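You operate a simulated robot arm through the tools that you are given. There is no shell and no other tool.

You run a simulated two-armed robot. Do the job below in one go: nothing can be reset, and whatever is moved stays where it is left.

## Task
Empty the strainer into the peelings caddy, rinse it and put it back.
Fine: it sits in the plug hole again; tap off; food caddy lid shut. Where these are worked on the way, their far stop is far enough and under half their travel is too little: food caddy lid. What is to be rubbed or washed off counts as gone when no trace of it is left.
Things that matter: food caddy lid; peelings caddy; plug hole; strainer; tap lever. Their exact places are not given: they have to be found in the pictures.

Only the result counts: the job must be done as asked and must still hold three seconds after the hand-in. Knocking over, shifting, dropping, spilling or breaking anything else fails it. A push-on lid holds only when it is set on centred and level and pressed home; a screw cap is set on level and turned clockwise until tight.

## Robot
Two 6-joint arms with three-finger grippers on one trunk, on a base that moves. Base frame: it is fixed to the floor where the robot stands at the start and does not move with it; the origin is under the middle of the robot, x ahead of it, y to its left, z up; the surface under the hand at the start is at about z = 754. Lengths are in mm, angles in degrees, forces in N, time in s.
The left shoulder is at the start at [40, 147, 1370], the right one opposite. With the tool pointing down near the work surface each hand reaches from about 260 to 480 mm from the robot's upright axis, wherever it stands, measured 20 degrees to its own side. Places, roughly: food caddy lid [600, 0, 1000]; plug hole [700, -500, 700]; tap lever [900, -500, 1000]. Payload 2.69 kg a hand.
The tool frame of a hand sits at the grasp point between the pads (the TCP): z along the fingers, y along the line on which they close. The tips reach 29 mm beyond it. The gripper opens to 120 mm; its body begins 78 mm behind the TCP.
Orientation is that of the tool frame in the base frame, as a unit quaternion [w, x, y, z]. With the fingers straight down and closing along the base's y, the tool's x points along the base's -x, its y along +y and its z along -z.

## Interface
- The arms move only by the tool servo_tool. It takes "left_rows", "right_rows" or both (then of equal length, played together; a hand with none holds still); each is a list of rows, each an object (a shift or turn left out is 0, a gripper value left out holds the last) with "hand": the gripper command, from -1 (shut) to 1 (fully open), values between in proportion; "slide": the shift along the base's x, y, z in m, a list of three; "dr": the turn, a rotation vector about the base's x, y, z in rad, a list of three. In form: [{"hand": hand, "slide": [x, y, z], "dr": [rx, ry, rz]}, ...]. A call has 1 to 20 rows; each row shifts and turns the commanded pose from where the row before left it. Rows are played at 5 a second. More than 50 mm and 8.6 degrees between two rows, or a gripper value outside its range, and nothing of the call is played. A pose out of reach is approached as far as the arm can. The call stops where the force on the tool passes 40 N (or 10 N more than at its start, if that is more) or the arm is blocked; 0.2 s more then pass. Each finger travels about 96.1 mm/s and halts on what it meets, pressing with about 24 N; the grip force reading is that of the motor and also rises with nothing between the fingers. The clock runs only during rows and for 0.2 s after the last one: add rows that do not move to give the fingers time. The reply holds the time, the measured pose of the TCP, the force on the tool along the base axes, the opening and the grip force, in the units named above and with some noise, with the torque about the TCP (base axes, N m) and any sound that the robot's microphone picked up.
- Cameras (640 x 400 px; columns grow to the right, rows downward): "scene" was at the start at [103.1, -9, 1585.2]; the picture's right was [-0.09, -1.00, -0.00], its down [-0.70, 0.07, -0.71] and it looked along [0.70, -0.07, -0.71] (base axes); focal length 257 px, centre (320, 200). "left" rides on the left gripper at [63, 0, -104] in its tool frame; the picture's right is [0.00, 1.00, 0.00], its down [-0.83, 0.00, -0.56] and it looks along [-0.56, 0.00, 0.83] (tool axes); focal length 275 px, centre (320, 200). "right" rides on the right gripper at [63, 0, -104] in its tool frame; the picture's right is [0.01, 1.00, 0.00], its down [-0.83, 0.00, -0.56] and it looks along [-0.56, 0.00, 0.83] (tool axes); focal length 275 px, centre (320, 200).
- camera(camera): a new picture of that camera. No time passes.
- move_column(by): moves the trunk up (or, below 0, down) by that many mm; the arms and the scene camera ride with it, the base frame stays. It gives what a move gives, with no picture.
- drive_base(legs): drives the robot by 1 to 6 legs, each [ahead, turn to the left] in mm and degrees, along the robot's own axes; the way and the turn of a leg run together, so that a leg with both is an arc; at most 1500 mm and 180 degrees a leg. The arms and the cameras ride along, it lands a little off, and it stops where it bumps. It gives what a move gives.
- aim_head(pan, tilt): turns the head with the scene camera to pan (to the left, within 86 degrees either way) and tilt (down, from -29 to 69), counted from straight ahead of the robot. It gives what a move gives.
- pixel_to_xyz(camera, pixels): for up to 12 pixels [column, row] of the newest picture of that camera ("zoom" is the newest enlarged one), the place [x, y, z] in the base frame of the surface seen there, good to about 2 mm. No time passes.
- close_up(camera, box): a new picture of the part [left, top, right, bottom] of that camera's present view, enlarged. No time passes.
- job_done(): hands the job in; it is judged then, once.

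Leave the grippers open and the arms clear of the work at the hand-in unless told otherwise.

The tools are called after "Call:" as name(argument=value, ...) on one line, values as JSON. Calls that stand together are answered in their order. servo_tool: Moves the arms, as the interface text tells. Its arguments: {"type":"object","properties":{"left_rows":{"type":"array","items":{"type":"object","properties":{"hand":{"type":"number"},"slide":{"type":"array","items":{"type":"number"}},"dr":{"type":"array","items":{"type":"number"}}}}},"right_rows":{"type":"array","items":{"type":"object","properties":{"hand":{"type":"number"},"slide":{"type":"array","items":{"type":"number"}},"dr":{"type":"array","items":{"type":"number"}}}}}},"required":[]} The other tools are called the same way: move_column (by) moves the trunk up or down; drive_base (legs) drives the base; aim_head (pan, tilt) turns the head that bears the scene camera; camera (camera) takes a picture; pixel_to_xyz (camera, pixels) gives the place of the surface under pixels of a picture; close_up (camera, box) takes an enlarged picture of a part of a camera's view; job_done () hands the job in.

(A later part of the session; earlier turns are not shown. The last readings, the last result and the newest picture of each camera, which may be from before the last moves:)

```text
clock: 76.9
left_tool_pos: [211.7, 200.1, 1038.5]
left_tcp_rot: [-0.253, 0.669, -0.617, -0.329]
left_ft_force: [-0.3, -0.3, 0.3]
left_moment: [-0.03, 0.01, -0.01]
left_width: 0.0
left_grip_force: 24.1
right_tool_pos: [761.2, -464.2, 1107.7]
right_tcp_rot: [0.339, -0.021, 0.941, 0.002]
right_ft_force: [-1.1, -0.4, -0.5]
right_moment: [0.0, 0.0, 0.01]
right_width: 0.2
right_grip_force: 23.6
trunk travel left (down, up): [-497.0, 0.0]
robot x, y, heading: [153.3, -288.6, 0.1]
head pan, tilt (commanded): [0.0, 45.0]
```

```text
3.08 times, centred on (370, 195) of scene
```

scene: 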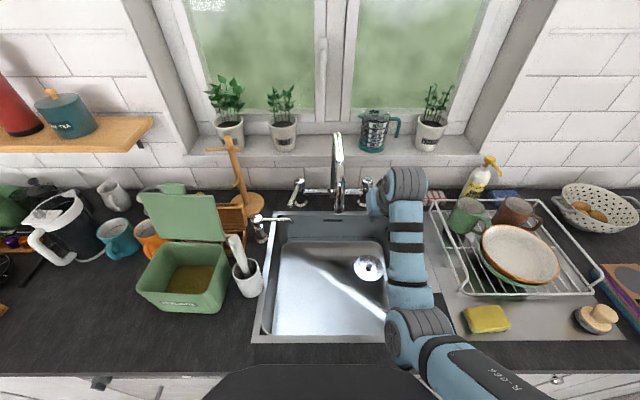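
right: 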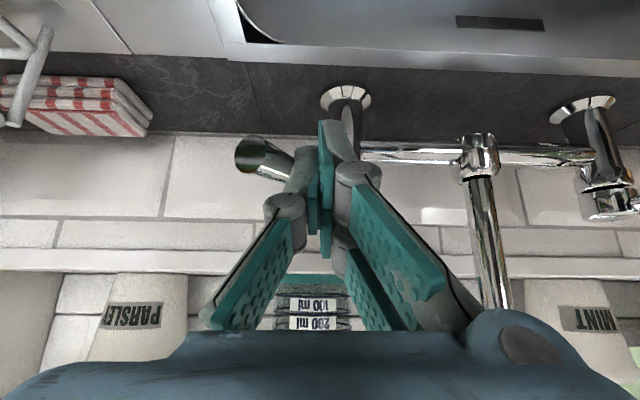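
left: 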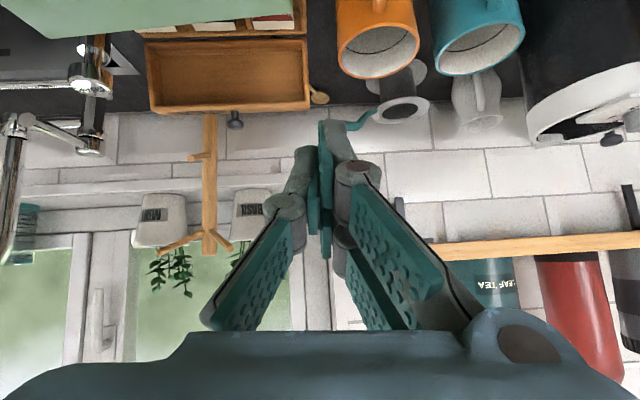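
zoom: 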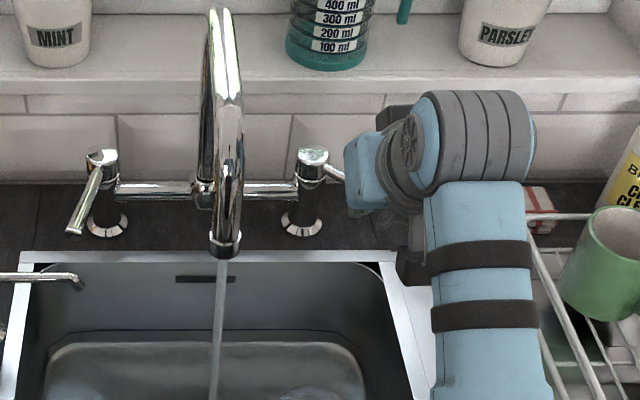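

The tap runs steadily. Next the strainer: I straighten the right hand to a 10° tilt while backing to x≈700, then lower the trunk by 230 mm.

Call:
servo_tool(right_rows=[{"slide": [-0.015, -0.002, 0], "dr": [0, 0.13, 0]}, {"slide": [-0.015, -0.002, 0], "dr": [0, 0.13, 0]}, {"slide": [-0.015, 0, 0], "dr": [0, 0.13, 0]}, {"slide": [-0.015, 0, 0], "dr": [0, 0.13, 0], "hand": -0.3}, {}])

Call:
move_column(by=-120)

Call:
camera(camera="scene")

Call:
camera(camera="right")

```text
clock: 78.1
left_tool_pos: [211.7, 200.2, 1038.9]
left_tcp_rot: [-0.252, 0.669, -0.617, -0.329]
left_ft_force: [-0.3, -0.3, 0.9]
left_moment: [-0.05, -0.04, -0.02]
left_width: 0.2
left_grip_force: 23.8
right_tool_pos: [698.8, -469.4, 1109.2]
right_tcp_rot: [0.084, -0.021, 0.996, 0.009]
right_ft_force: [0.5, -0.4, -0.1]
right_moment: [0.01, 0.0, 0.01]
right_width: 42.1
right_grip_force: 0.1
trunk travel left (down, up): [-497.0, 0.0]
robot x, y, heading: [150.1, -287.2, 0.1]
head pan, tilt (commanded): [0.0, 45.0]
```

```text
clock: 79.6
left_tool_pos: [211.7, 200.0, 920.0]
left_tcp_rot: [-0.252, 0.669, -0.616, -0.33]
left_ft_force: [-0.1, -0.3, -0.4]
left_moment: [-0.01, 0.02, 0.02]
left_width: 0.1
left_grip_force: 24.3
right_tool_pos: [699.6, -468.7, 989.7]
right_tcp_rot: [0.085, -0.021, 0.996, 0.009]
right_ft_force: [-0.1, -0.2, 0.6]
right_moment: [-0.03, 0.01, -0.02]
right_width: 41.8
right_grip_force: 0.0
trunk travel left (down, up): [-377.0, 120.0]
robot x, y, heading: [150.9, -289.3, 0.1]
head pan, tilt (commanded): [0.0, 45.0]
```

```text
taken
```

scene: 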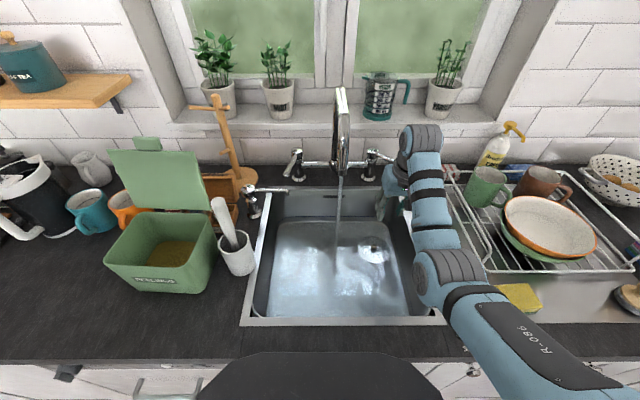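

```text
taken
```

right: 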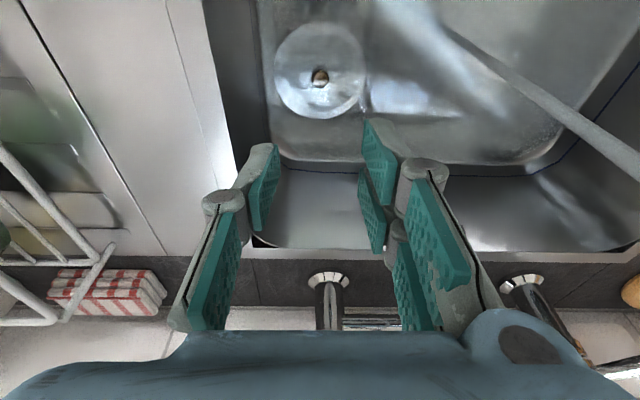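

The basin looks wet now, so I check that water is not building up, and also how high my elbow is above the counter.

Call:
pixel_to_xyz(camera="scene", pixels=[[445, 275], [430, 295], [470, 300], [300, 260], [350, 290], [400, 290], [310, 230], [373, 250]])

Call:
close_up(camera="scene", box=[240, 170, 450, 330])

Call:
close_up(camera="right", box=[250, 10, 400, 130])

```text
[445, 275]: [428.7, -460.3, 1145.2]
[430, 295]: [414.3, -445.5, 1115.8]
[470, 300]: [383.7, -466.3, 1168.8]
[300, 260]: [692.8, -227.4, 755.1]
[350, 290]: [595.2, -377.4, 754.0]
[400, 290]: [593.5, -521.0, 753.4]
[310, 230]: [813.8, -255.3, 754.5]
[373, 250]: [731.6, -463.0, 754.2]
```

```text
2.50 times, centred on (345, 250) of scene
```

zoom: 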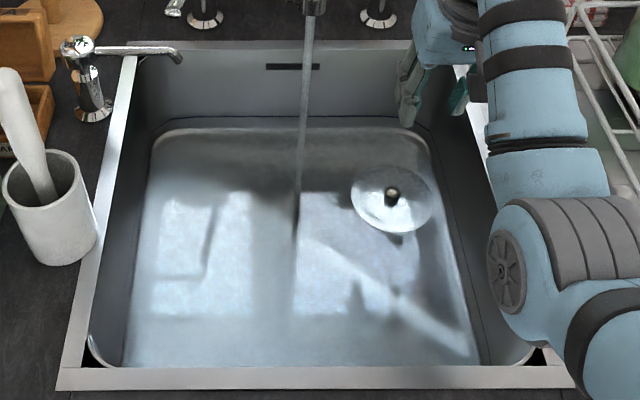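

```text
3.33 times, centred on (325, 70) of right
```

zoom: 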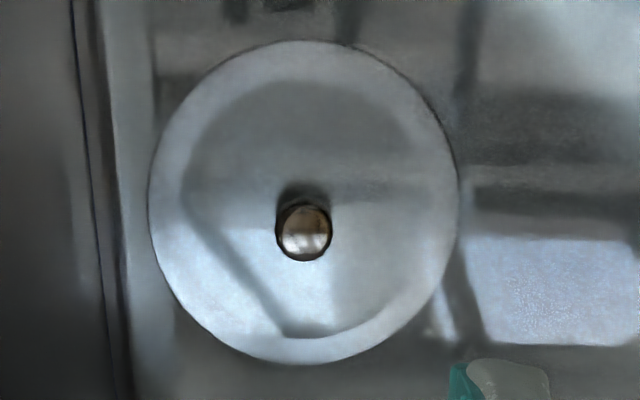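

The basin floor still reads 754, so water drains. The elbow is about 200 mm above the counter. I lower the trunk another 110 mm, and then move the hand over the knob.

Call:
move_column(by=-110)

Call:
servo_tool(right_rows=[{"slide": [0.011, 0.003, -0.01]}, {"slide": [0.011, 0.002, -0.01]}, {"slide": [0.01, 0.002, -0.01]}, {}])

Call:
camera(camera="right")

```text
clock: 81.0
left_tool_pos: [211.0, 200.5, 809.0]
left_tcp_rot: [-0.252, 0.67, -0.616, -0.329]
left_ft_force: [-0.2, -0.7, 0.2]
left_moment: [0.03, -0.04, 0.03]
left_width: 0.2
left_grip_force: 24.0
right_tool_pos: [701.1, -468.7, 880.1]
right_tcp_rot: [0.085, -0.02, 0.996, 0.008]
right_ft_force: [-0.6, 1.0, 0.2]
right_moment: [0.0, -0.03, -0.01]
right_width: 41.9
right_grip_force: 0.0
trunk travel left (down, up): [-267.0, 230.0]
robot x, y, heading: [150.2, -291.0, -0.0]
head pan, tilt (commanded): [0.0, 45.0]
```

```text
clock: 82.0
left_tool_pos: [211.4, 199.5, 808.9]
left_tcp_rot: [-0.252, 0.669, -0.616, -0.329]
left_ft_force: [-0.6, -0.8, -0.4]
left_moment: [0.01, 0.03, 0.02]
left_width: 0.0
left_grip_force: 24.0
right_tool_pos: [732.8, -461.1, 847.4]
right_tcp_rot: [0.086, -0.021, 0.996, 0.009]
right_ft_force: [0.3, 0.2, -0.1]
right_moment: [0.0, 0.02, -0.02]
right_width: 42.0
right_grip_force: 0.0
trunk travel left (down, up): [-267.0, 230.0]
robot x, y, heading: [149.3, -288.0, 0.1]
head pan, tilt (commanded): [0.0, 45.0]
```

```text
taken
```

right: 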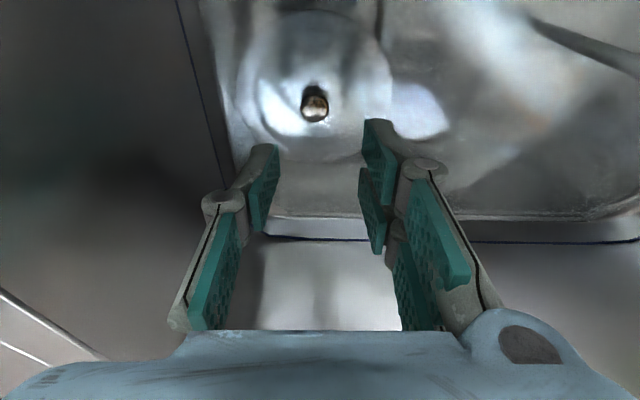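

The knob appears at (315,105), between the fingers. I read its place again from here.

Call:
pixel_to_xyz(camera="right", pixels=[[315, 98], [315, 103], [315, 108], [315, 113], [308, 105], [322, 105], [350, 90], [280, 90], [315, 135], [315, 60], [450, 120]])

Call:
close_up(camera="right", box=[230, 40, 400, 170])

```text
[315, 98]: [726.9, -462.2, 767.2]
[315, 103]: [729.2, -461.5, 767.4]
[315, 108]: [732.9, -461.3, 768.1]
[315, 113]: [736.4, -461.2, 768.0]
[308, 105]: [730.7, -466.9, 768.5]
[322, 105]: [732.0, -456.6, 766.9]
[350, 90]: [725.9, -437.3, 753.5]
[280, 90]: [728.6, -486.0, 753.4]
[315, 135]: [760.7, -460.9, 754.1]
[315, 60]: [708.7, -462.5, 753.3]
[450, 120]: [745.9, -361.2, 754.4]
```

```text
3.08 times, centred on (315, 105) of right
```

zoom: 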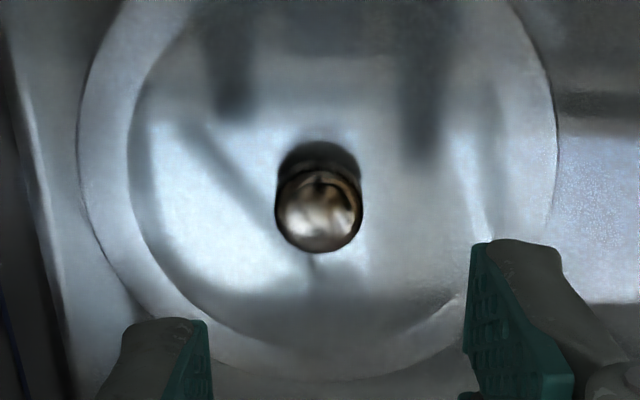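

The knob is about 20 mm wide with a flat top at z≈768, centred at (731.5,-461.5). I go down to TCP z≈786 so the tips stop just above the dish, then close.

Call:
servo_tool(right_rows=[{"slide": [-0.0015, 0, -0.016]}, {"slide": [-0.0015, 0, -0.016]}, {"slide": [-0.001, 0, -0.015]}, {"slide": [-0.001, 0, -0.014]}, {}])

Call:
close_up(camera="right", box=[200, 40, 440, 190])

```text
clock: 83.2
left_tool_pos: [211.4, 200.7, 809.0]
left_tcp_rot: [-0.251, 0.669, -0.617, -0.329]
left_ft_force: [0.8, 0.4, -0.3]
left_moment: [0.01, -0.03, 0.04]
left_width: 0.1
left_grip_force: 24.2
right_tool_pos: [728.0, -462.7, 787.0]
right_tcp_rot: [0.085, -0.021, 0.996, 0.008]
right_ft_force: [-0.2, 0.3, 0.2]
right_moment: [0.01, 0.0, 0.05]
right_width: 41.9
right_grip_force: 0.0
trunk travel left (down, up): [-267.0, 230.0]
robot x, y, heading: [150.3, -288.0, 0.1]
head pan, tilt (commanded): [0.0, 45.0]
```

```text
2.67 times, centred on (320, 115) of right
```

zoom: 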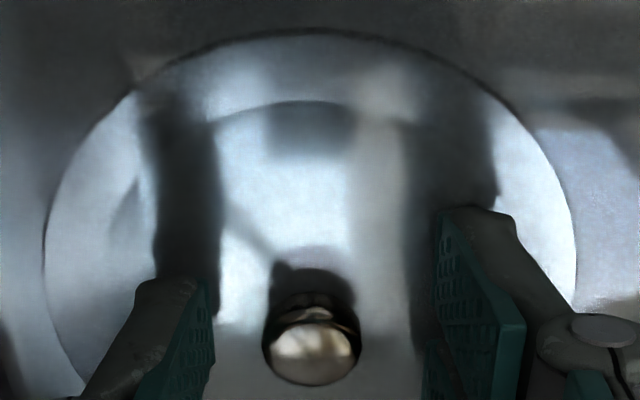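

The knob sits between the fingers. I close the gripper.

Call:
servo_tool(right_rows=[{"hand": -1}, {}, {}, {}])

Call:
close_up(camera="right", box=[200, 40, 440, 190])

```text
clock: 84.2
left_tool_pos: [211.3, 200.7, 810.1]
left_tcp_rot: [-0.251, 0.67, -0.616, -0.33]
left_ft_force: [0.0, 0.5, 0.0]
left_moment: [0.01, -0.01, 0.0]
left_width: 0.3
left_grip_force: 24.0
right_tool_pos: [727.3, -462.9, 787.7]
right_tcp_rot: [0.086, -0.02, 0.996, 0.008]
right_ft_force: [-0.2, 0.0, 0.1]
right_moment: [-0.03, 0.01, 0.01]
right_width: 18.4
right_grip_force: 24.2
trunk travel left (down, up): [-267.0, 230.0]
robot x, y, heading: [150.5, -289.5, 0.2]
head pan, tilt (commanded): [0.0, 45.0]
```

```text
2.67 times, centred on (320, 115) of right
```

zoom: 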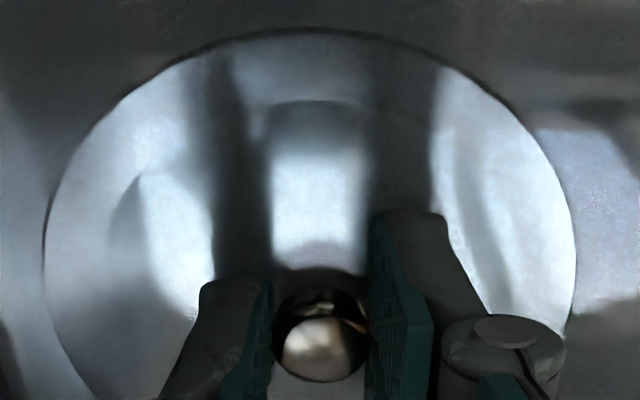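

The knob is held, 18.4 mm wide at 24 N. I lift straight up, slowly.

Call:
servo_tool(right_rows=[{"slide": [0, 0, 0.008]}, {"slide": [0, 0, 0.012]}, {"slide": [0, 0, 0.015]}, {"slide": [0, 0, 0.02]}, {"slide": [0, 0, 0.02]}, {}])

Call:
camera(camera="right")

Call:
camera(camera="scene")

```text
clock: 85.6
left_tool_pos: [211.3, 200.6, 810.7]
left_tcp_rot: [-0.252, 0.669, -0.616, -0.33]
left_ft_force: [-0.6, -0.3, 0.1]
left_moment: [-0.02, 0.02, 0.0]
left_width: 0.0
left_grip_force: 23.9
right_tool_pos: [727.7, -461.3, 863.1]
right_tcp_rot: [0.085, -0.02, 0.996, 0.008]
right_ft_force: [1.0, 0.3, -1.3]
right_moment: [0.01, 0.0, -0.01]
right_width: 18.3
right_grip_force: 23.8
trunk travel left (down, up): [-267.0, 230.0]
robot x, y, heading: [148.9, -290.1, -0.0]
head pan, tilt (commanded): [0.0, 45.0]
```

```text
taken
```

right: 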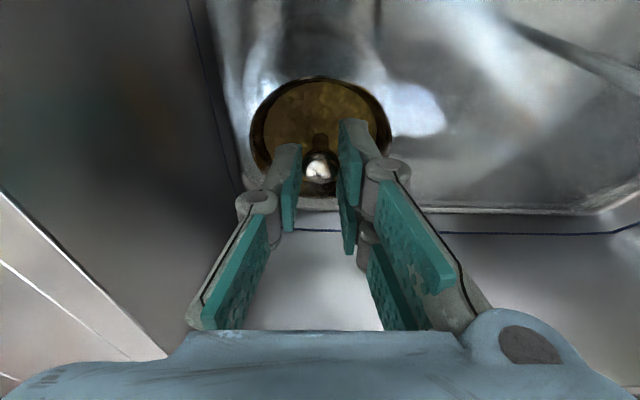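

```text
taken
```

scene: 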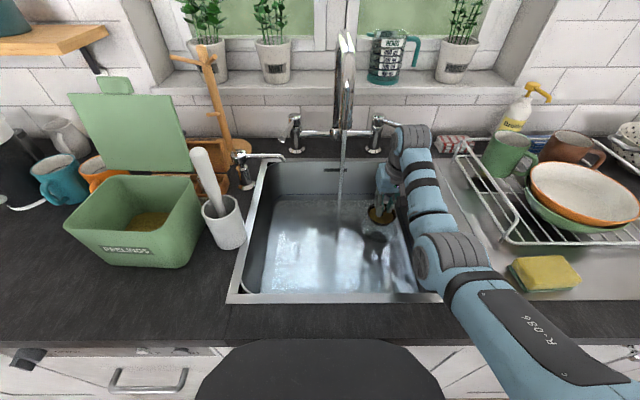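

The strainer is out and I see a brown filling inside it. I enlarge the view of it and of the plug hole.

Call:
close_up(camera="right", box=[220, 50, 430, 230])

Call:
close_up(camera="scene", box=[320, 170, 450, 270])

Call:
pixel_to_xyz(camera="right", pixels=[[255, 130], [385, 130], [320, 80], [300, 100], [350, 95], [320, 135], [320, 165], [270, 150], [370, 165], [315, 200]])

```text
2.22 times, centred on (325, 140) of right
```

zoom: 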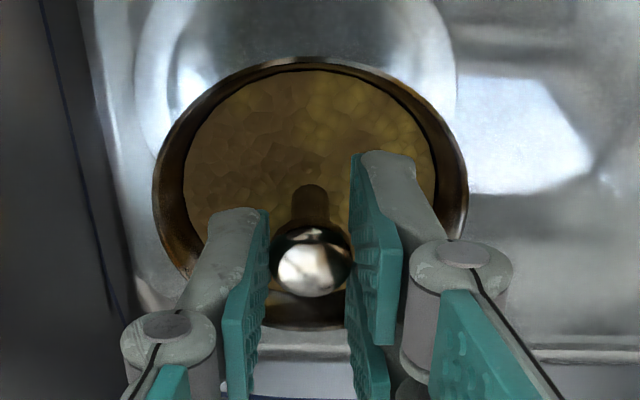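

```text
4.00 times, centred on (385, 220) of scene
```

zoom: 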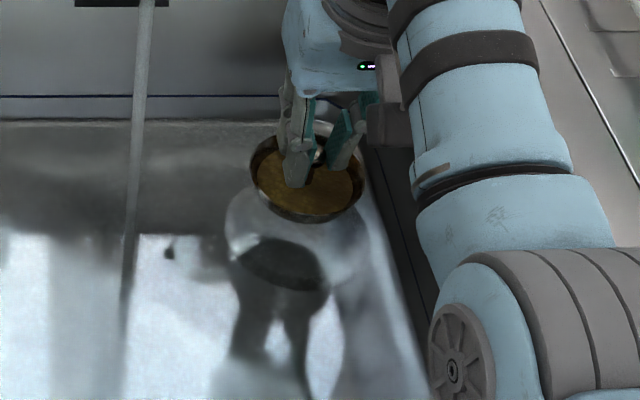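

```text
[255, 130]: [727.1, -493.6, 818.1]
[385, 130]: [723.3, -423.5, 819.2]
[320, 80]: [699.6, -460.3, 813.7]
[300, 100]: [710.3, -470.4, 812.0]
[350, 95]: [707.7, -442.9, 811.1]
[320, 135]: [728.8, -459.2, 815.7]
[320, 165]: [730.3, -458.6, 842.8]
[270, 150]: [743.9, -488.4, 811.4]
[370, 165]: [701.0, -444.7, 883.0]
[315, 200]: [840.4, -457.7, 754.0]
```

The strainer is a bowl with rim about 70 mm wide at z≈818, filled with brown waste; it is level in the hand. I raise the trunk by 230 mm to lift it clear of the sink and counter.

Call:
move_column(by=230)

Call:
camera(camera="right")

Call:
close_up(camera="scene", box=[290, 130, 450, 260])

```text
clock: 88.1
left_tool_pos: [211.1, 199.3, 1039.2]
left_tcp_rot: [-0.252, 0.669, -0.617, -0.329]
left_ft_force: [0.4, 0.1, -0.2]
left_moment: [-0.02, -0.01, 0.0]
left_width: 0.0
left_grip_force: 24.3
right_tool_pos: [726.8, -462.1, 1091.8]
right_tcp_rot: [0.085, -0.021, 0.996, 0.009]
right_ft_force: [-0.8, 0.1, -1.2]
right_moment: [0.0, -0.01, 0.01]
right_width: 18.0
right_grip_force: 24.0
trunk travel left (down, up): [-497.0, 0.0]
robot x, y, heading: [149.0, -290.2, 0.0]
head pan, tilt (commanded): [0.0, 45.0]
```

```text
taken
```

right: 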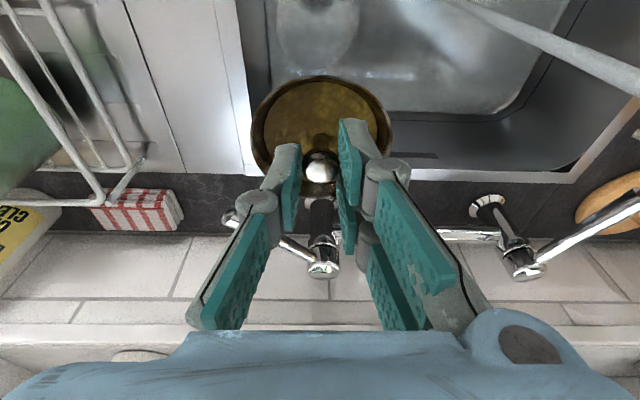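

```text
3.08 times, centred on (370, 195) of scene
```

zoom: 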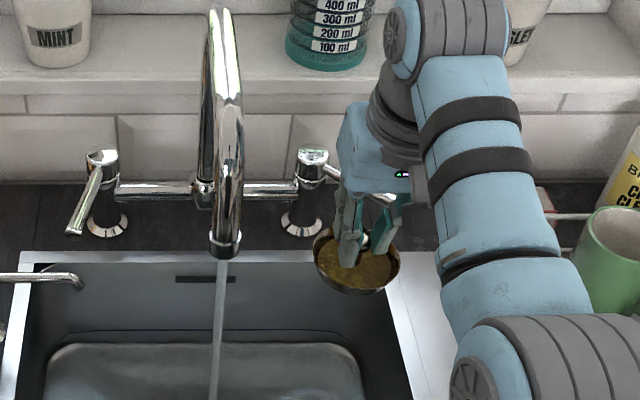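

The bowl is level and full, well above the counter. I drive back 470 mm.

Call:
drive_base(legs=[[-470, 0]])

Call:
aim_head(pan=86, tilt=35)

Call:
camera(camera="scene")

```text
clock: 90.9
left_tool_pos: [-256.4, 200.2, 1038.6]
left_tcp_rot: [-0.253, 0.667, -0.619, -0.329]
left_ft_force: [0.0, 0.5, 0.4]
left_moment: [0.01, -0.01, 0.02]
left_width: 0.2
left_grip_force: 23.7
right_tool_pos: [254.3, -464.7, 1091.3]
right_tcp_rot: [0.084, -0.017, 0.996, 0.008]
right_ft_force: [0.2, -1.2, -1.1]
right_moment: [0.0, 0.04, 0.02]
right_width: 18.2
right_grip_force: 23.9
trunk travel left (down, up): [-497.0, 0.0]
robot x, y, heading: [-325.5, -288.3, -0.4]
head pan, tilt (commanded): [0.0, 45.0]
```

```text
clock: 92.5
left_tool_pos: [-258.0, 201.2, 1038.6]
left_tcp_rot: [-0.252, 0.667, -0.619, -0.328]
left_ft_force: [0.3, 0.7, 0.3]
left_moment: [-0.02, 0.0, -0.03]
left_width: 0.2
left_grip_force: 23.8
right_tool_pos: [252.5, -464.9, 1090.9]
right_tcp_rot: [0.086, -0.017, 0.996, 0.008]
right_ft_force: [1.0, 0.2, -0.8]
right_moment: [0.03, 0.0, 0.0]
right_width: 18.1
right_grip_force: 24.4
trunk travel left (down, up): [-497.0, 0.0]
robot x, y, heading: [-321.8, -288.5, -0.2]
head pan, tilt (commanded): [85.9, 35.0]
```

```text
taken
```

scene: 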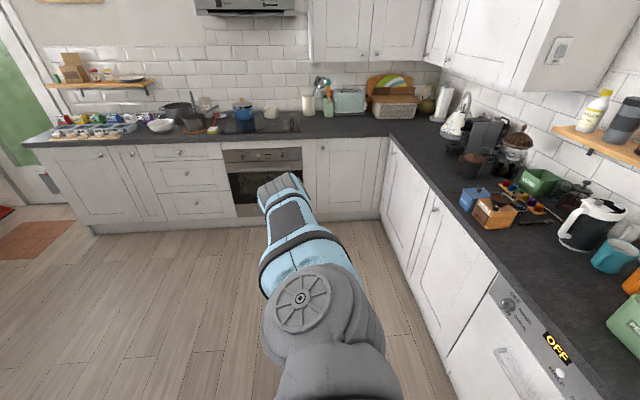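

The floor to my left is free. I turn left 90°, drive 530 mm and turn back, to stand before the caddy.

Call:
drive_base(legs=[[0, 90], [530, 0], [0, -90]])

Call:
aim_head(pan=-10, tilt=45)

Call:
camera(camera="scene")

Call:
camera(camera="right")

```text
clock: 103.1
left_tool_pos: [-261.9, 721.5, 1039.3]
left_tcp_rot: [-0.251, 0.671, -0.615, -0.329]
left_ft_force: [-1.1, 0.1, 0.6]
left_moment: [-0.03, -0.01, 0.0]
left_width: 0.0
left_grip_force: 24.1
right_tool_pos: [256.6, 61.6, 1092.1]
right_tcp_rot: [0.085, -0.023, 0.996, 0.008]
right_ft_force: [0.0, -0.2, -0.6]
right_moment: [0.02, 0.0, 0.0]
right_width: 18.4
right_grip_force: 23.9
trunk travel left (down, up): [-497.0, 0.0]
robot x, y, heading: [-322.1, 234.3, 0.6]
head pan, tilt (commanded): [85.9, 35.0]
```

```text
clock: 104.9
left_tool_pos: [-260.7, 721.4, 1038.9]
left_tcp_rot: [-0.251, 0.67, -0.616, -0.329]
left_ft_force: [-0.7, 0.0, -0.1]
left_moment: [-0.02, 0.03, 0.02]
left_width: 0.0
left_grip_force: 23.9
right_tool_pos: [256.4, 61.0, 1091.7]
right_tcp_rot: [0.085, -0.023, 0.996, 0.009]
right_ft_force: [-0.1, -0.7, -0.7]
right_moment: [0.02, 0.01, 0.01]
right_width: 18.1
right_grip_force: 24.3
trunk travel left (down, up): [-497.0, 0.0]
robot x, y, heading: [-322.6, 231.9, 0.2]
head pan, tilt (commanded): [-10.0, 45.0]
```

```text
taken
```

scene: 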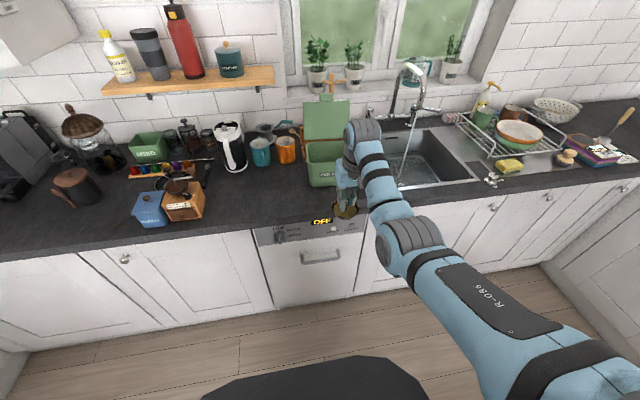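

```text
taken
```

right: 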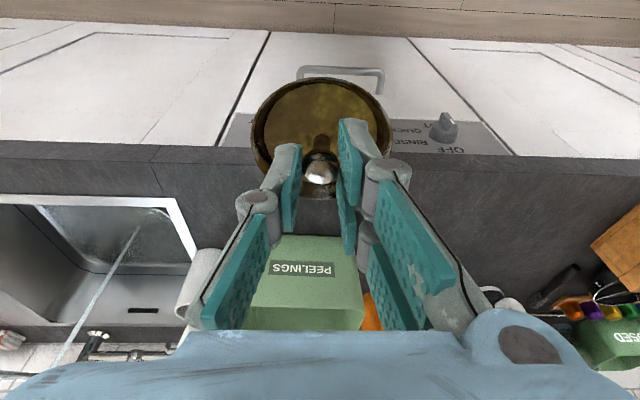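

The hand with the full strainer is straight in front of the caddy. I read the caddy's rim and lid from here.

Call:
close_up(camera="scene", box=[280, 80, 400, 200])

Call:
pixel_to_xyz(camera="zoom", pixels=[[220, 215], [222, 205], [280, 200], [330, 130], [215, 60], [360, 60], [330, 195], [330, 225], [228, 275], [300, 230], [250, 225], [350, 120]])

Call:
pixel_to_xyz(camera="right", pixels=[[305, 270], [270, 240], [350, 240], [252, 305], [360, 308], [300, 300], [320, 85], [260, 135]])

```text
3.33 times, centred on (340, 140) of scene
```

zoom: 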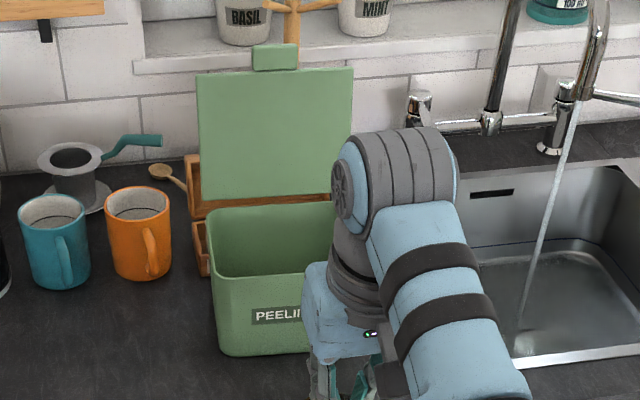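

```text
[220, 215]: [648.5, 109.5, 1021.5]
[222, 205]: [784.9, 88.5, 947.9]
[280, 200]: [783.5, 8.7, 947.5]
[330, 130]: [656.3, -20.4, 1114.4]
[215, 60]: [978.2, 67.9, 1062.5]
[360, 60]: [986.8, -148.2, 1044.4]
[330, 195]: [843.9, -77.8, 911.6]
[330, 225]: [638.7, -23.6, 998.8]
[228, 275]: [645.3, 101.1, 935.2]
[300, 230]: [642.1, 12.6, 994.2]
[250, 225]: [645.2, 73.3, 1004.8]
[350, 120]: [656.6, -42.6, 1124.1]
```

```text
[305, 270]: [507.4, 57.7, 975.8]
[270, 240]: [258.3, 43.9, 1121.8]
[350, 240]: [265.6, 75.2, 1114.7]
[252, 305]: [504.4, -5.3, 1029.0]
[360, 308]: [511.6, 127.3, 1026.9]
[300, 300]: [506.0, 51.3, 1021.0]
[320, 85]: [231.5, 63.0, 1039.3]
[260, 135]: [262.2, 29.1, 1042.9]
```

The caddy's opening spans about x 510–640, y -20..120, rim z≈1030, and the strainer is in front of it. I lower the trunk by 200 mm here, in front of the counter, and raise the hand again by arm so the shoulder is at a good height for the flip.

Call:
move_column(by=-200)

Call:
servo_tool(right_rows=[{"slide": [-0.001, -0.001, 0.025]}, {"slide": [-0.001, -0.001, 0.025]}, {"slide": [-0.001, -0.001, 0.025]}, {"slide": [-0.001, -0.001, 0.025]}, {"slide": [-0.001, -0.001, 0.025]}, {"slide": [-0.001, -0.001, 0.025]}, {"slide": [-0.001, -0.001, 0.025]}, {"slide": [-0.001, -0.001, 0.025]}, {"slide": [-0.001, -0.001, 0.025]}, {"slide": [-0.001, -0.001, 0.025]}, {}])

Call:
camera(camera="right")

```text
clock: 107.0
left_tool_pos: [-262.1, 721.1, 840.1]
left_tcp_rot: [-0.251, 0.67, -0.616, -0.329]
left_ft_force: [-0.4, -0.9, 0.2]
left_moment: [0.01, 0.03, -0.05]
left_width: 0.0
left_grip_force: 24.3
right_tool_pos: [257.9, 60.5, 891.8]
right_tcp_rot: [0.086, -0.022, 0.996, 0.008]
right_ft_force: [0.0, -1.0, -0.9]
right_moment: [-0.02, 0.0, 0.0]
right_width: 18.2
right_grip_force: 24.4
trunk travel left (down, up): [-297.0, 200.0]
robot x, y, heading: [-323.0, 227.0, 0.4]
head pan, tilt (commanded): [-10.0, 45.0]
```

```text
clock: 109.4
left_tool_pos: [-261.5, 720.9, 839.4]
left_tcp_rot: [-0.251, 0.671, -0.615, -0.33]
left_ft_force: [-0.3, -1.0, 1.1]
left_moment: [0.0, 0.01, 0.0]
left_width: 0.0
left_grip_force: 23.9
right_tool_pos: [258.1, 51.6, 1141.9]
right_tcp_rot: [0.085, -0.023, 0.996, 0.009]
right_ft_force: [0.3, -0.6, -0.5]
right_moment: [0.0, -0.02, -0.01]
right_width: 18.2
right_grip_force: 24.4
right hand out of reach, approached as far as the arm can: row 5, 6
trunk travel left (down, up): [-297.0, 200.0]
robot x, y, heading: [-320.0, 232.8, 0.4]
head pan, tilt (commanded): [-10.0, 45.0]
```

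```text
taken
```

right: 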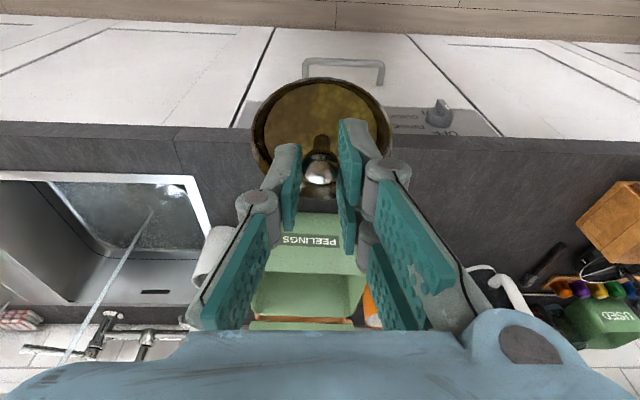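

The hand is at (258,52,1142), the bowl is still level. I drive ahead 220 mm so that the bowl comes over the caddy's front wall.

Call:
drive_base(legs=[[220, 0]])

Call:
camera(camera="right")

Call:
camera(camera="scene")

```text
clock: 111.1
left_tool_pos: [-41.6, 721.9, 839.8]
left_tcp_rot: [-0.252, 0.67, -0.616, -0.328]
left_ft_force: [-0.1, 0.0, -0.3]
left_moment: [0.02, 0.01, -0.02]
left_width: 0.0
left_grip_force: 24.1
right_tool_pos: [474.2, 51.6, 1142.7]
right_tcp_rot: [0.086, -0.022, 0.996, 0.008]
right_ft_force: [0.0, -0.2, -0.7]
right_moment: [0.01, 0.0, 0.02]
right_width: 18.2
right_grip_force: 24.4
trunk travel left (down, up): [-297.0, 200.0]
robot x, y, heading: [-100.6, 231.6, 0.1]
head pan, tilt (commanded): [-10.0, 45.0]
```

```text
taken
```

right: 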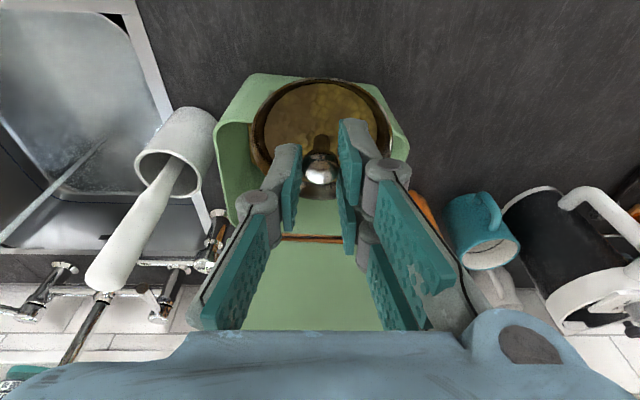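

```text
taken
```

scene: 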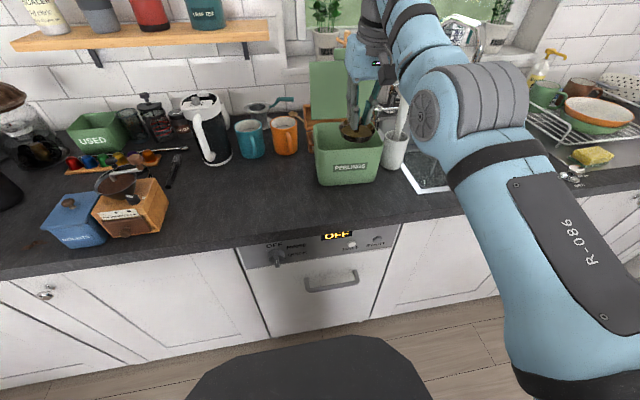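

The bowl is over the front of the open caddy, centred side to side. Now I pitch it from level to about 35° while moving it 95 mm forward over the opening.

Call:
servo_tool(right_rows=[{"slide": [0.02, 0, 0.001], "dr": [0, -0.11, 0]}, {"slide": [0.02, 0, 0.001], "dr": [0, -0.12, 0]}, {"slide": [0.02, 0, 0.001], "dr": [0, -0.13, 0]}, {"slide": [0.018, 0, 0.001], "dr": [0, -0.13, 0]}, {"slide": [0.015, 0, 0.001], "dr": [0, -0.12, 0]}, {}])

Call:
camera(camera="right")

Call:
close_up(camera="scene", box=[280, 50, 440, 200])

```text
clock: 112.5
left_tool_pos: [-40.8, 721.4, 838.9]
left_tcp_rot: [-0.251, 0.67, -0.616, -0.329]
left_ft_force: [0.3, 0.0, -0.1]
left_moment: [0.03, 0.01, 0.02]
left_width: 0.0
left_grip_force: 23.8
right_tool_pos: [570.7, 51.9, 1146.4]
right_tcp_rot: [0.381, -0.023, 0.924, 0.001]
right_ft_force: [0.2, -0.5, -1.1]
right_moment: [0.01, 0.05, -0.01]
right_width: 18.0
right_grip_force: 24.4
trunk travel left (down, up): [-297.0, 200.0]
robot x, y, heading: [-103.8, 229.4, 0.2]
head pan, tilt (commanded): [-10.0, 45.0]
```

```text
taken
```

right: 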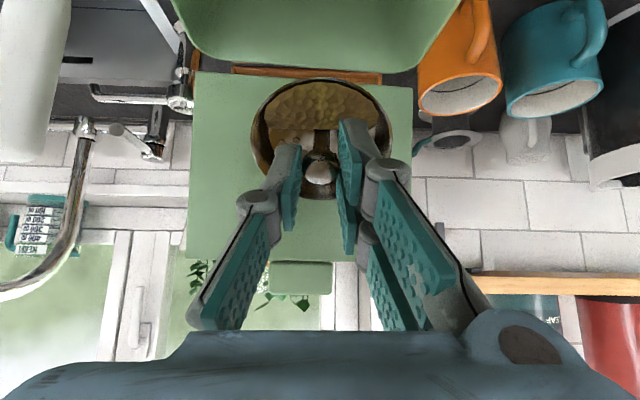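

```text
2.67 times, centred on (360, 125) of scene
```

zoom: 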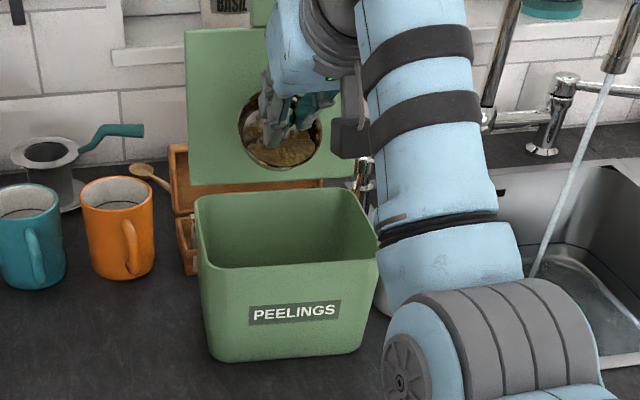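

At 35° the waste has gathered toward the lower lip. I zoom in to see whether anything has left the bowl.

Call:
close_up(camera="right", box=[230, 50, 410, 210])

Call:
pixel_to_xyz(camera="right", pixels=[[320, 88], [300, 110], [345, 110], [320, 125], [260, 130], [383, 130], [320, 80], [200, 100], [408, 100], [310, 20]])

```text
2.50 times, centred on (320, 130) of right
```

zoom: 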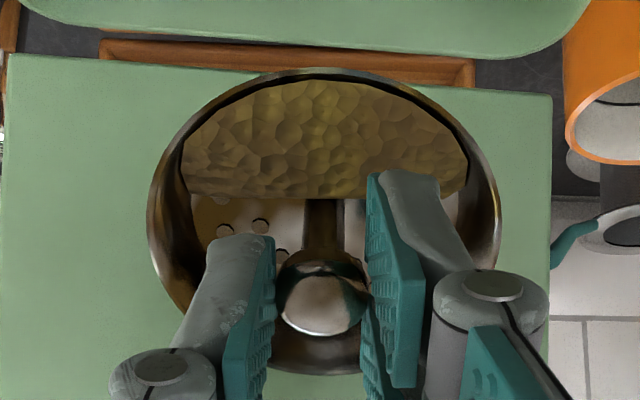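

```text
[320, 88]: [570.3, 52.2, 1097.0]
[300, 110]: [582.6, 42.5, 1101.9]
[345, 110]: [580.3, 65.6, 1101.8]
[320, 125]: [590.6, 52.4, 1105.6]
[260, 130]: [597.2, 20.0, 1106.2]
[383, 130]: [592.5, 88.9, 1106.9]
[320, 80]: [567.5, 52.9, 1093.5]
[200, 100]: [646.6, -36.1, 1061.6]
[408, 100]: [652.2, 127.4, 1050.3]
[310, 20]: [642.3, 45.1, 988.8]
```

Part of the waste is still in the bowl; its lip is at x≈567, over the opening, so what runs off falls in. I pitch further to about 50° in place.

Call:
servo_tool(right_rows=[{"slide": [-0.003, 0, 0.001], "dr": [0, -0.09, 0]}, {"slide": [-0.003, 0, 0.001], "dr": [0, -0.09, 0]}, {"slide": [-0.003, 0, 0.001], "dr": [0, -0.09, 0]}, {}, {}])

Call:
camera(camera="right")

Call:
close_up(camera="right", box=[230, 50, 410, 210])

Call:
close_up(camera="scene", box=[280, 50, 440, 200])

```text
clock: 113.7
left_tool_pos: [-40.7, 721.3, 838.9]
left_tcp_rot: [-0.251, 0.67, -0.617, -0.328]
left_ft_force: [0.7, 0.6, 0.1]
left_moment: [0.02, 0.0, -0.01]
left_width: 0.0
left_grip_force: 23.8
right_tool_pos: [559.3, 50.5, 1149.5]
right_tcp_rot: [0.502, -0.023, 0.864, -0.001]
right_ft_force: [-0.5, 0.0, -1.0]
right_moment: [-0.03, 0.02, -0.01]
right_width: 18.1
right_grip_force: 23.8
trunk travel left (down, up): [-297.0, 200.0]
robot x, y, heading: [-101.9, 233.5, 0.4]
head pan, tilt (commanded): [-10.0, 45.0]
```

```text
taken
```

right: 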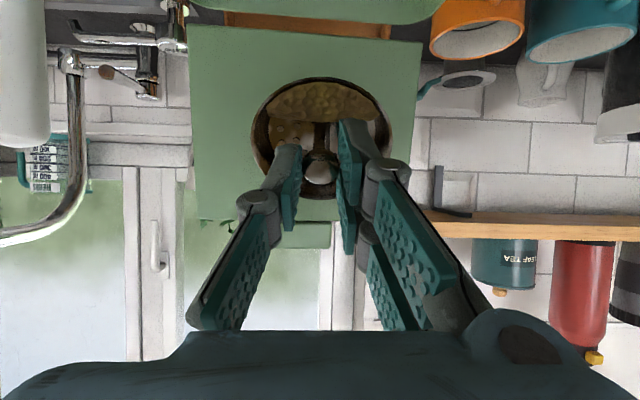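

```text
2.50 times, centred on (320, 130) of right
```

zoom: 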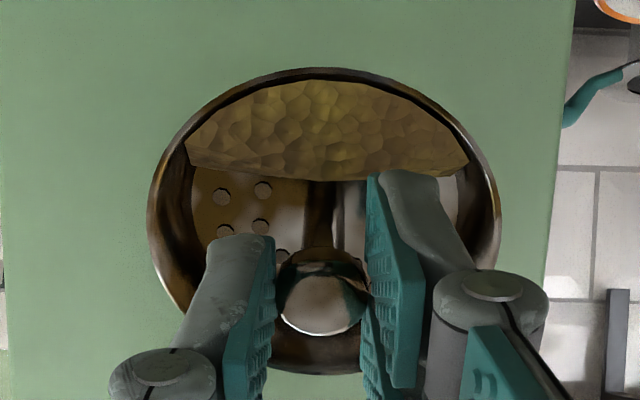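

```text
2.67 times, centred on (360, 125) of scene
```

zoom: 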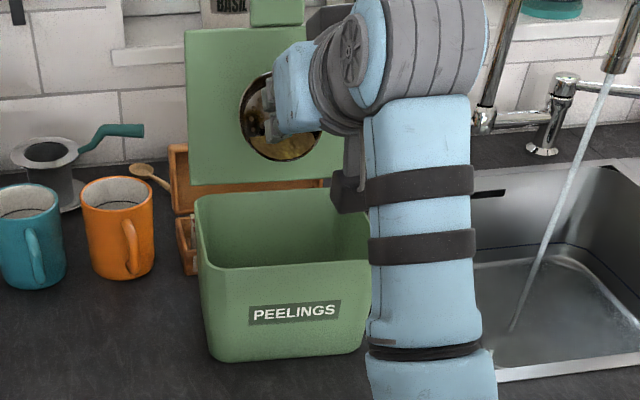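

The waste is running off steadily over the opening, with the lip at x≈571. To keep the wrist in reach for the rest of the turn I drive back 35 mm; the lip then stays at x≈536, still inside the opening.

Call:
drive_base(legs=[[-35, 0]])

Call:
servo_tool(right_rows=[{"slide": [0.01, 0, 0.001]}, {"slide": [0.006, 0, 0.001], "dr": [0, -0.1, 0]}, {"slide": [0.004, 0, 0.001], "dr": [0, -0.1, 0]}, {"slide": [0.003, 0, 0.001], "dr": [0, -0.1, 0]}, {"slide": [0.002, 0, 0.001], "dr": [0, -0.1, 0]}, {"slide": [0, 0, 0.001], "dr": [0, -0.12, 0]}, {}, {}])

Call:
camera(camera="right")

Call:
close_up(camera="right", box=[230, 50, 410, 210])

Call:
close_up(camera="scene", box=[280, 50, 440, 200])

```text
clock: 114.6
left_tool_pos: [-70.5, 722.0, 839.0]
left_tcp_rot: [-0.25, 0.669, -0.617, -0.331]
left_ft_force: [0.9, -0.1, 0.0]
left_moment: [0.04, 0.04, 0.02]
left_width: 0.2
left_grip_force: 23.9
right_tool_pos: [532.0, 50.8, 1143.9]
right_tcp_rot: [0.499, -0.023, 0.866, -0.001]
right_ft_force: [0.8, -0.6, -1.4]
right_moment: [0.0, 0.01, -0.02]
right_width: 18.3
right_grip_force: 24.2
trunk travel left (down, up): [-297.0, 200.0]
robot x, y, heading: [-138.2, 233.6, 0.1]
head pan, tilt (commanded): [-10.0, 45.0]
```

```text
clock: 116.4
left_tool_pos: [-75.2, 721.2, 838.9]
left_tcp_rot: [-0.251, 0.67, -0.617, -0.328]
left_ft_force: [0.4, -0.8, -0.3]
left_moment: [-0.04, -0.03, -0.02]
left_width: 0.1
left_grip_force: 24.1
right_tool_pos: [549.8, 50.8, 1154.4]
right_tcp_rot: [0.707, -0.022, 0.707, -0.006]
right_ft_force: [-0.4, -0.2, 0.0]
right_moment: [-0.01, 0.03, 0.02]
right_width: 18.1
right_grip_force: 24.3
trunk travel left (down, up): [-297.0, 200.0]
robot x, y, heading: [-136.5, 232.7, 0.2]
head pan, tilt (commanded): [-10.0, 45.0]
```

```text
taken
```

right: 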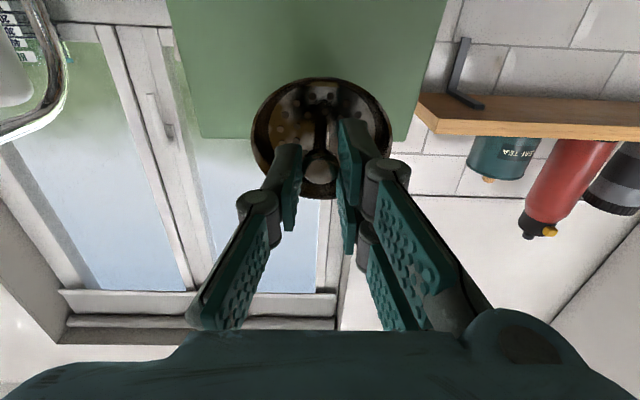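

```text
2.50 times, centred on (320, 130) of right
```

zoom: 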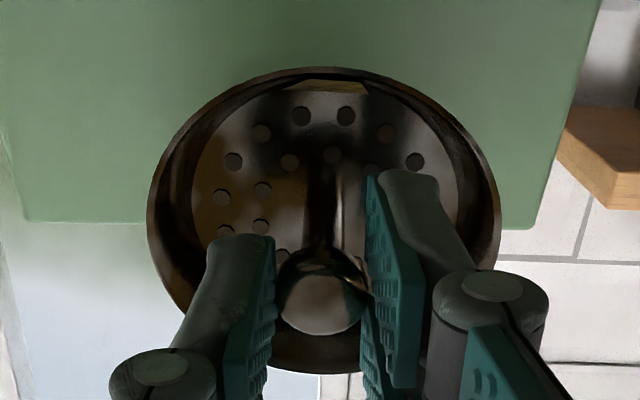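

```text
2.67 times, centred on (360, 125) of scene
```

zoom: 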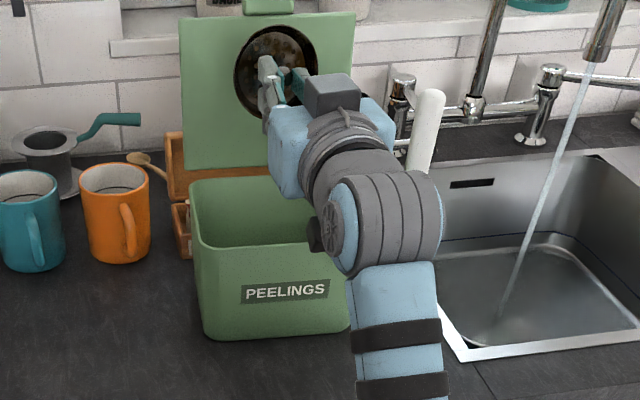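

Nearly all of it is out; only a thin sliver at the lip is left. I pitch on by 33° more, to about 113°.

Call:
servo_tool(right_rows=[{"slide": [-0.001, 0, 0.003], "dr": [0, -0.12, 0]}, {"slide": [-0.001, 0, 0.003], "dr": [0, -0.12, 0]}, {"slide": [-0.001, 0, 0.003], "dr": [0, -0.12, 0]}, {"slide": [-0.001, 0, 0.003], "dr": [0, -0.12, 0]}, {"slide": [0, 0, 0.002], "dr": [0, -0.1, 0]}, {}, {}, {}])

Call:
close_up(camera="right", box=[230, 50, 410, 210])

Call:
close_up(camera="scene", box=[280, 50, 440, 200])

```text
clock: 118.2
left_tool_pos: [-76.2, 721.3, 839.0]
left_tcp_rot: [-0.251, 0.67, -0.616, -0.329]
left_ft_force: [-0.6, 0.8, -0.3]
left_moment: [0.05, 0.04, -0.01]
left_width: 0.0
left_grip_force: 24.4
right_tool_pos: [548.0, 51.1, 1168.0]
right_tcp_rot: [0.88, -0.018, 0.475, -0.014]
right_ft_force: [1.6, -0.1, -1.1]
right_moment: [0.01, 0.03, -0.03]
right_width: 18.0
right_grip_force: 24.1
trunk travel left (down, up): [-297.0, 200.0]
robot x, y, heading: [-137.8, 232.0, 0.0]
head pan, tilt (commanded): [-10.0, 45.0]
```

```text
2.50 times, centred on (320, 130) of right
```

zoom: 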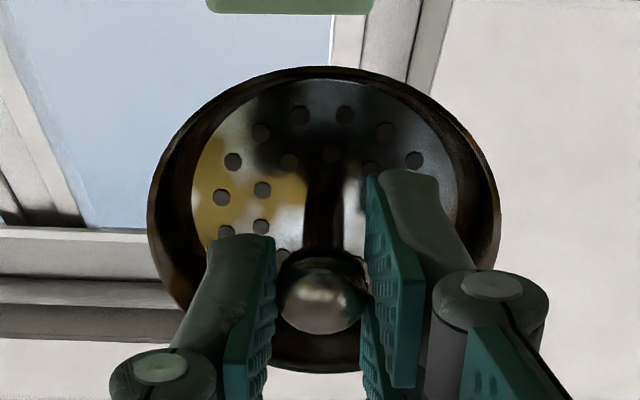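

```text
2.67 times, centred on (360, 125) of scene
```

zoom: 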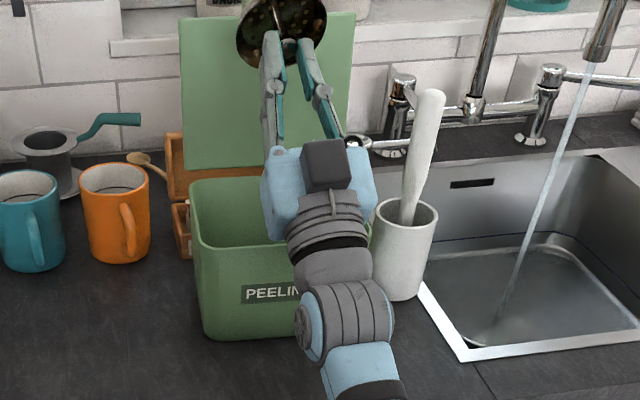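

The bowl is empty, with only a yellow-brown stain left to rinse off, and nothing lies outside the caddy. I drive back 180 mm and raise the trunk again.

Call:
drive_base(legs=[[-180, 0]])

Call:
move_column(by=200)

Call:
servo_tool(right_rows=[{"slide": [-0.008, 0.0007, -0.0197], "dr": [0, 0.141, 0]}, {"slide": [-0.008, 0.0007, -0.0197], "dr": [0, 0.141, 0]}, {"slide": [-0.008, 0.0007, -0.0197], "dr": [0, 0.141, 0]}, {"slide": [-0.008, 0.0007, -0.0197], "dr": [0, 0.141, 0]}, {"slide": [-0.008, 0.0007, -0.0197], "dr": [0, 0.141, 0]}, {"slide": [-0.008, 0.0007, -0.0197], "dr": [0, 0.141, 0]}, {"slide": [-0.008, 0.0007, -0.0197], "dr": [0, 0.141, 0]}, {"slide": [-0.008, 0.0007, -0.0197], "dr": [0, 0.141, 0]}, {"slide": [-0.008, 0.0007, -0.0197], "dr": [0, 0.141, 0]}, {"slide": [-0.008, 0.0007, -0.0197], "dr": [0, 0.141, 0]}, {"slide": [-0.008, 0.0007, -0.0197], "dr": [0, 0.141, 0]}, {"slide": [-0.008, 0.0007, -0.0197], "dr": [0, 0.141, 0]}, {"slide": [-0.008, 0.0007, -0.0197], "dr": [0, 0.141, 0]}, {"slide": [-0.008, 0.0007, -0.0197], "dr": [0, 0.141, 0]}, {}])

Call:
camera(camera="scene")

```text
clock: 119.7
left_tool_pos: [-254.1, 721.4, 840.0]
left_tcp_rot: [-0.251, 0.67, -0.616, -0.33]
left_ft_force: [0.3, 0.5, 0.2]
left_moment: [-0.01, 0.0, 0.0]
left_width: 0.0
left_grip_force: 24.5
right_tool_pos: [368.6, 50.5, 1167.8]
right_tcp_rot: [0.88, -0.018, 0.475, -0.014]
right_ft_force: [0.8, -0.3, -1.0]
right_moment: [-0.03, 0.03, -0.01]
right_width: 17.9
right_grip_force: 24.1
trunk travel left (down, up): [-297.0, 200.0]
robot x, y, heading: [-319.6, 228.6, 0.0]
head pan, tilt (commanded): [-10.0, 45.0]
```

```text
clock: 121.8
left_tool_pos: [-256.5, 720.8, 1039.2]
left_tcp_rot: [-0.251, 0.67, -0.616, -0.329]
left_ft_force: [-0.9, 0.4, 0.5]
left_moment: [-0.01, 0.02, -0.04]
left_width: 0.2
left_grip_force: 24.6
right_tool_pos: [368.0, 49.7, 1369.1]
right_tcp_rot: [0.88, -0.018, 0.475, -0.014]
right_ft_force: [0.5, -0.1, -0.3]
right_moment: [-0.03, 0.01, -0.01]
right_width: 18.0
right_grip_force: 23.4
trunk travel left (down, up): [-497.0, 0.0]
robot x, y, heading: [-316.5, 229.3, 0.1]
head pan, tilt (commanded): [-10.0, 45.0]
```

```text
clock: 125.0
left_tool_pos: [-255.7, 721.0, 1039.2]
left_tcp_rot: [-0.252, 0.67, -0.616, -0.329]
left_ft_force: [0.5, -0.3, 0.0]
left_moment: [-0.01, 0.02, 0.01]
left_width: 0.0
left_grip_force: 23.6
right_tool_pos: [254.0, 60.3, 1091.0]
right_tcp_rot: [0.088, -0.021, 0.996, 0.009]
right_ft_force: [1.1, -1.1, -0.6]
right_moment: [-0.02, 0.01, -0.03]
right_width: 17.8
right_grip_force: 23.9
trunk travel left (down, up): [-497.0, 0.0]
robot x, y, heading: [-321.9, 233.6, 0.3]
head pan, tilt (commanded): [-10.0, 45.0]
```

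```text
taken
```

scene: 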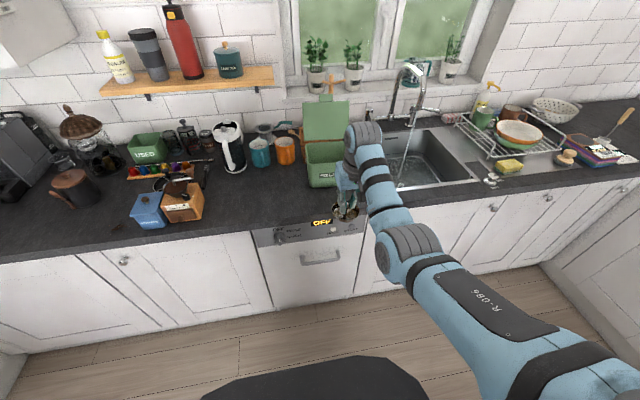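

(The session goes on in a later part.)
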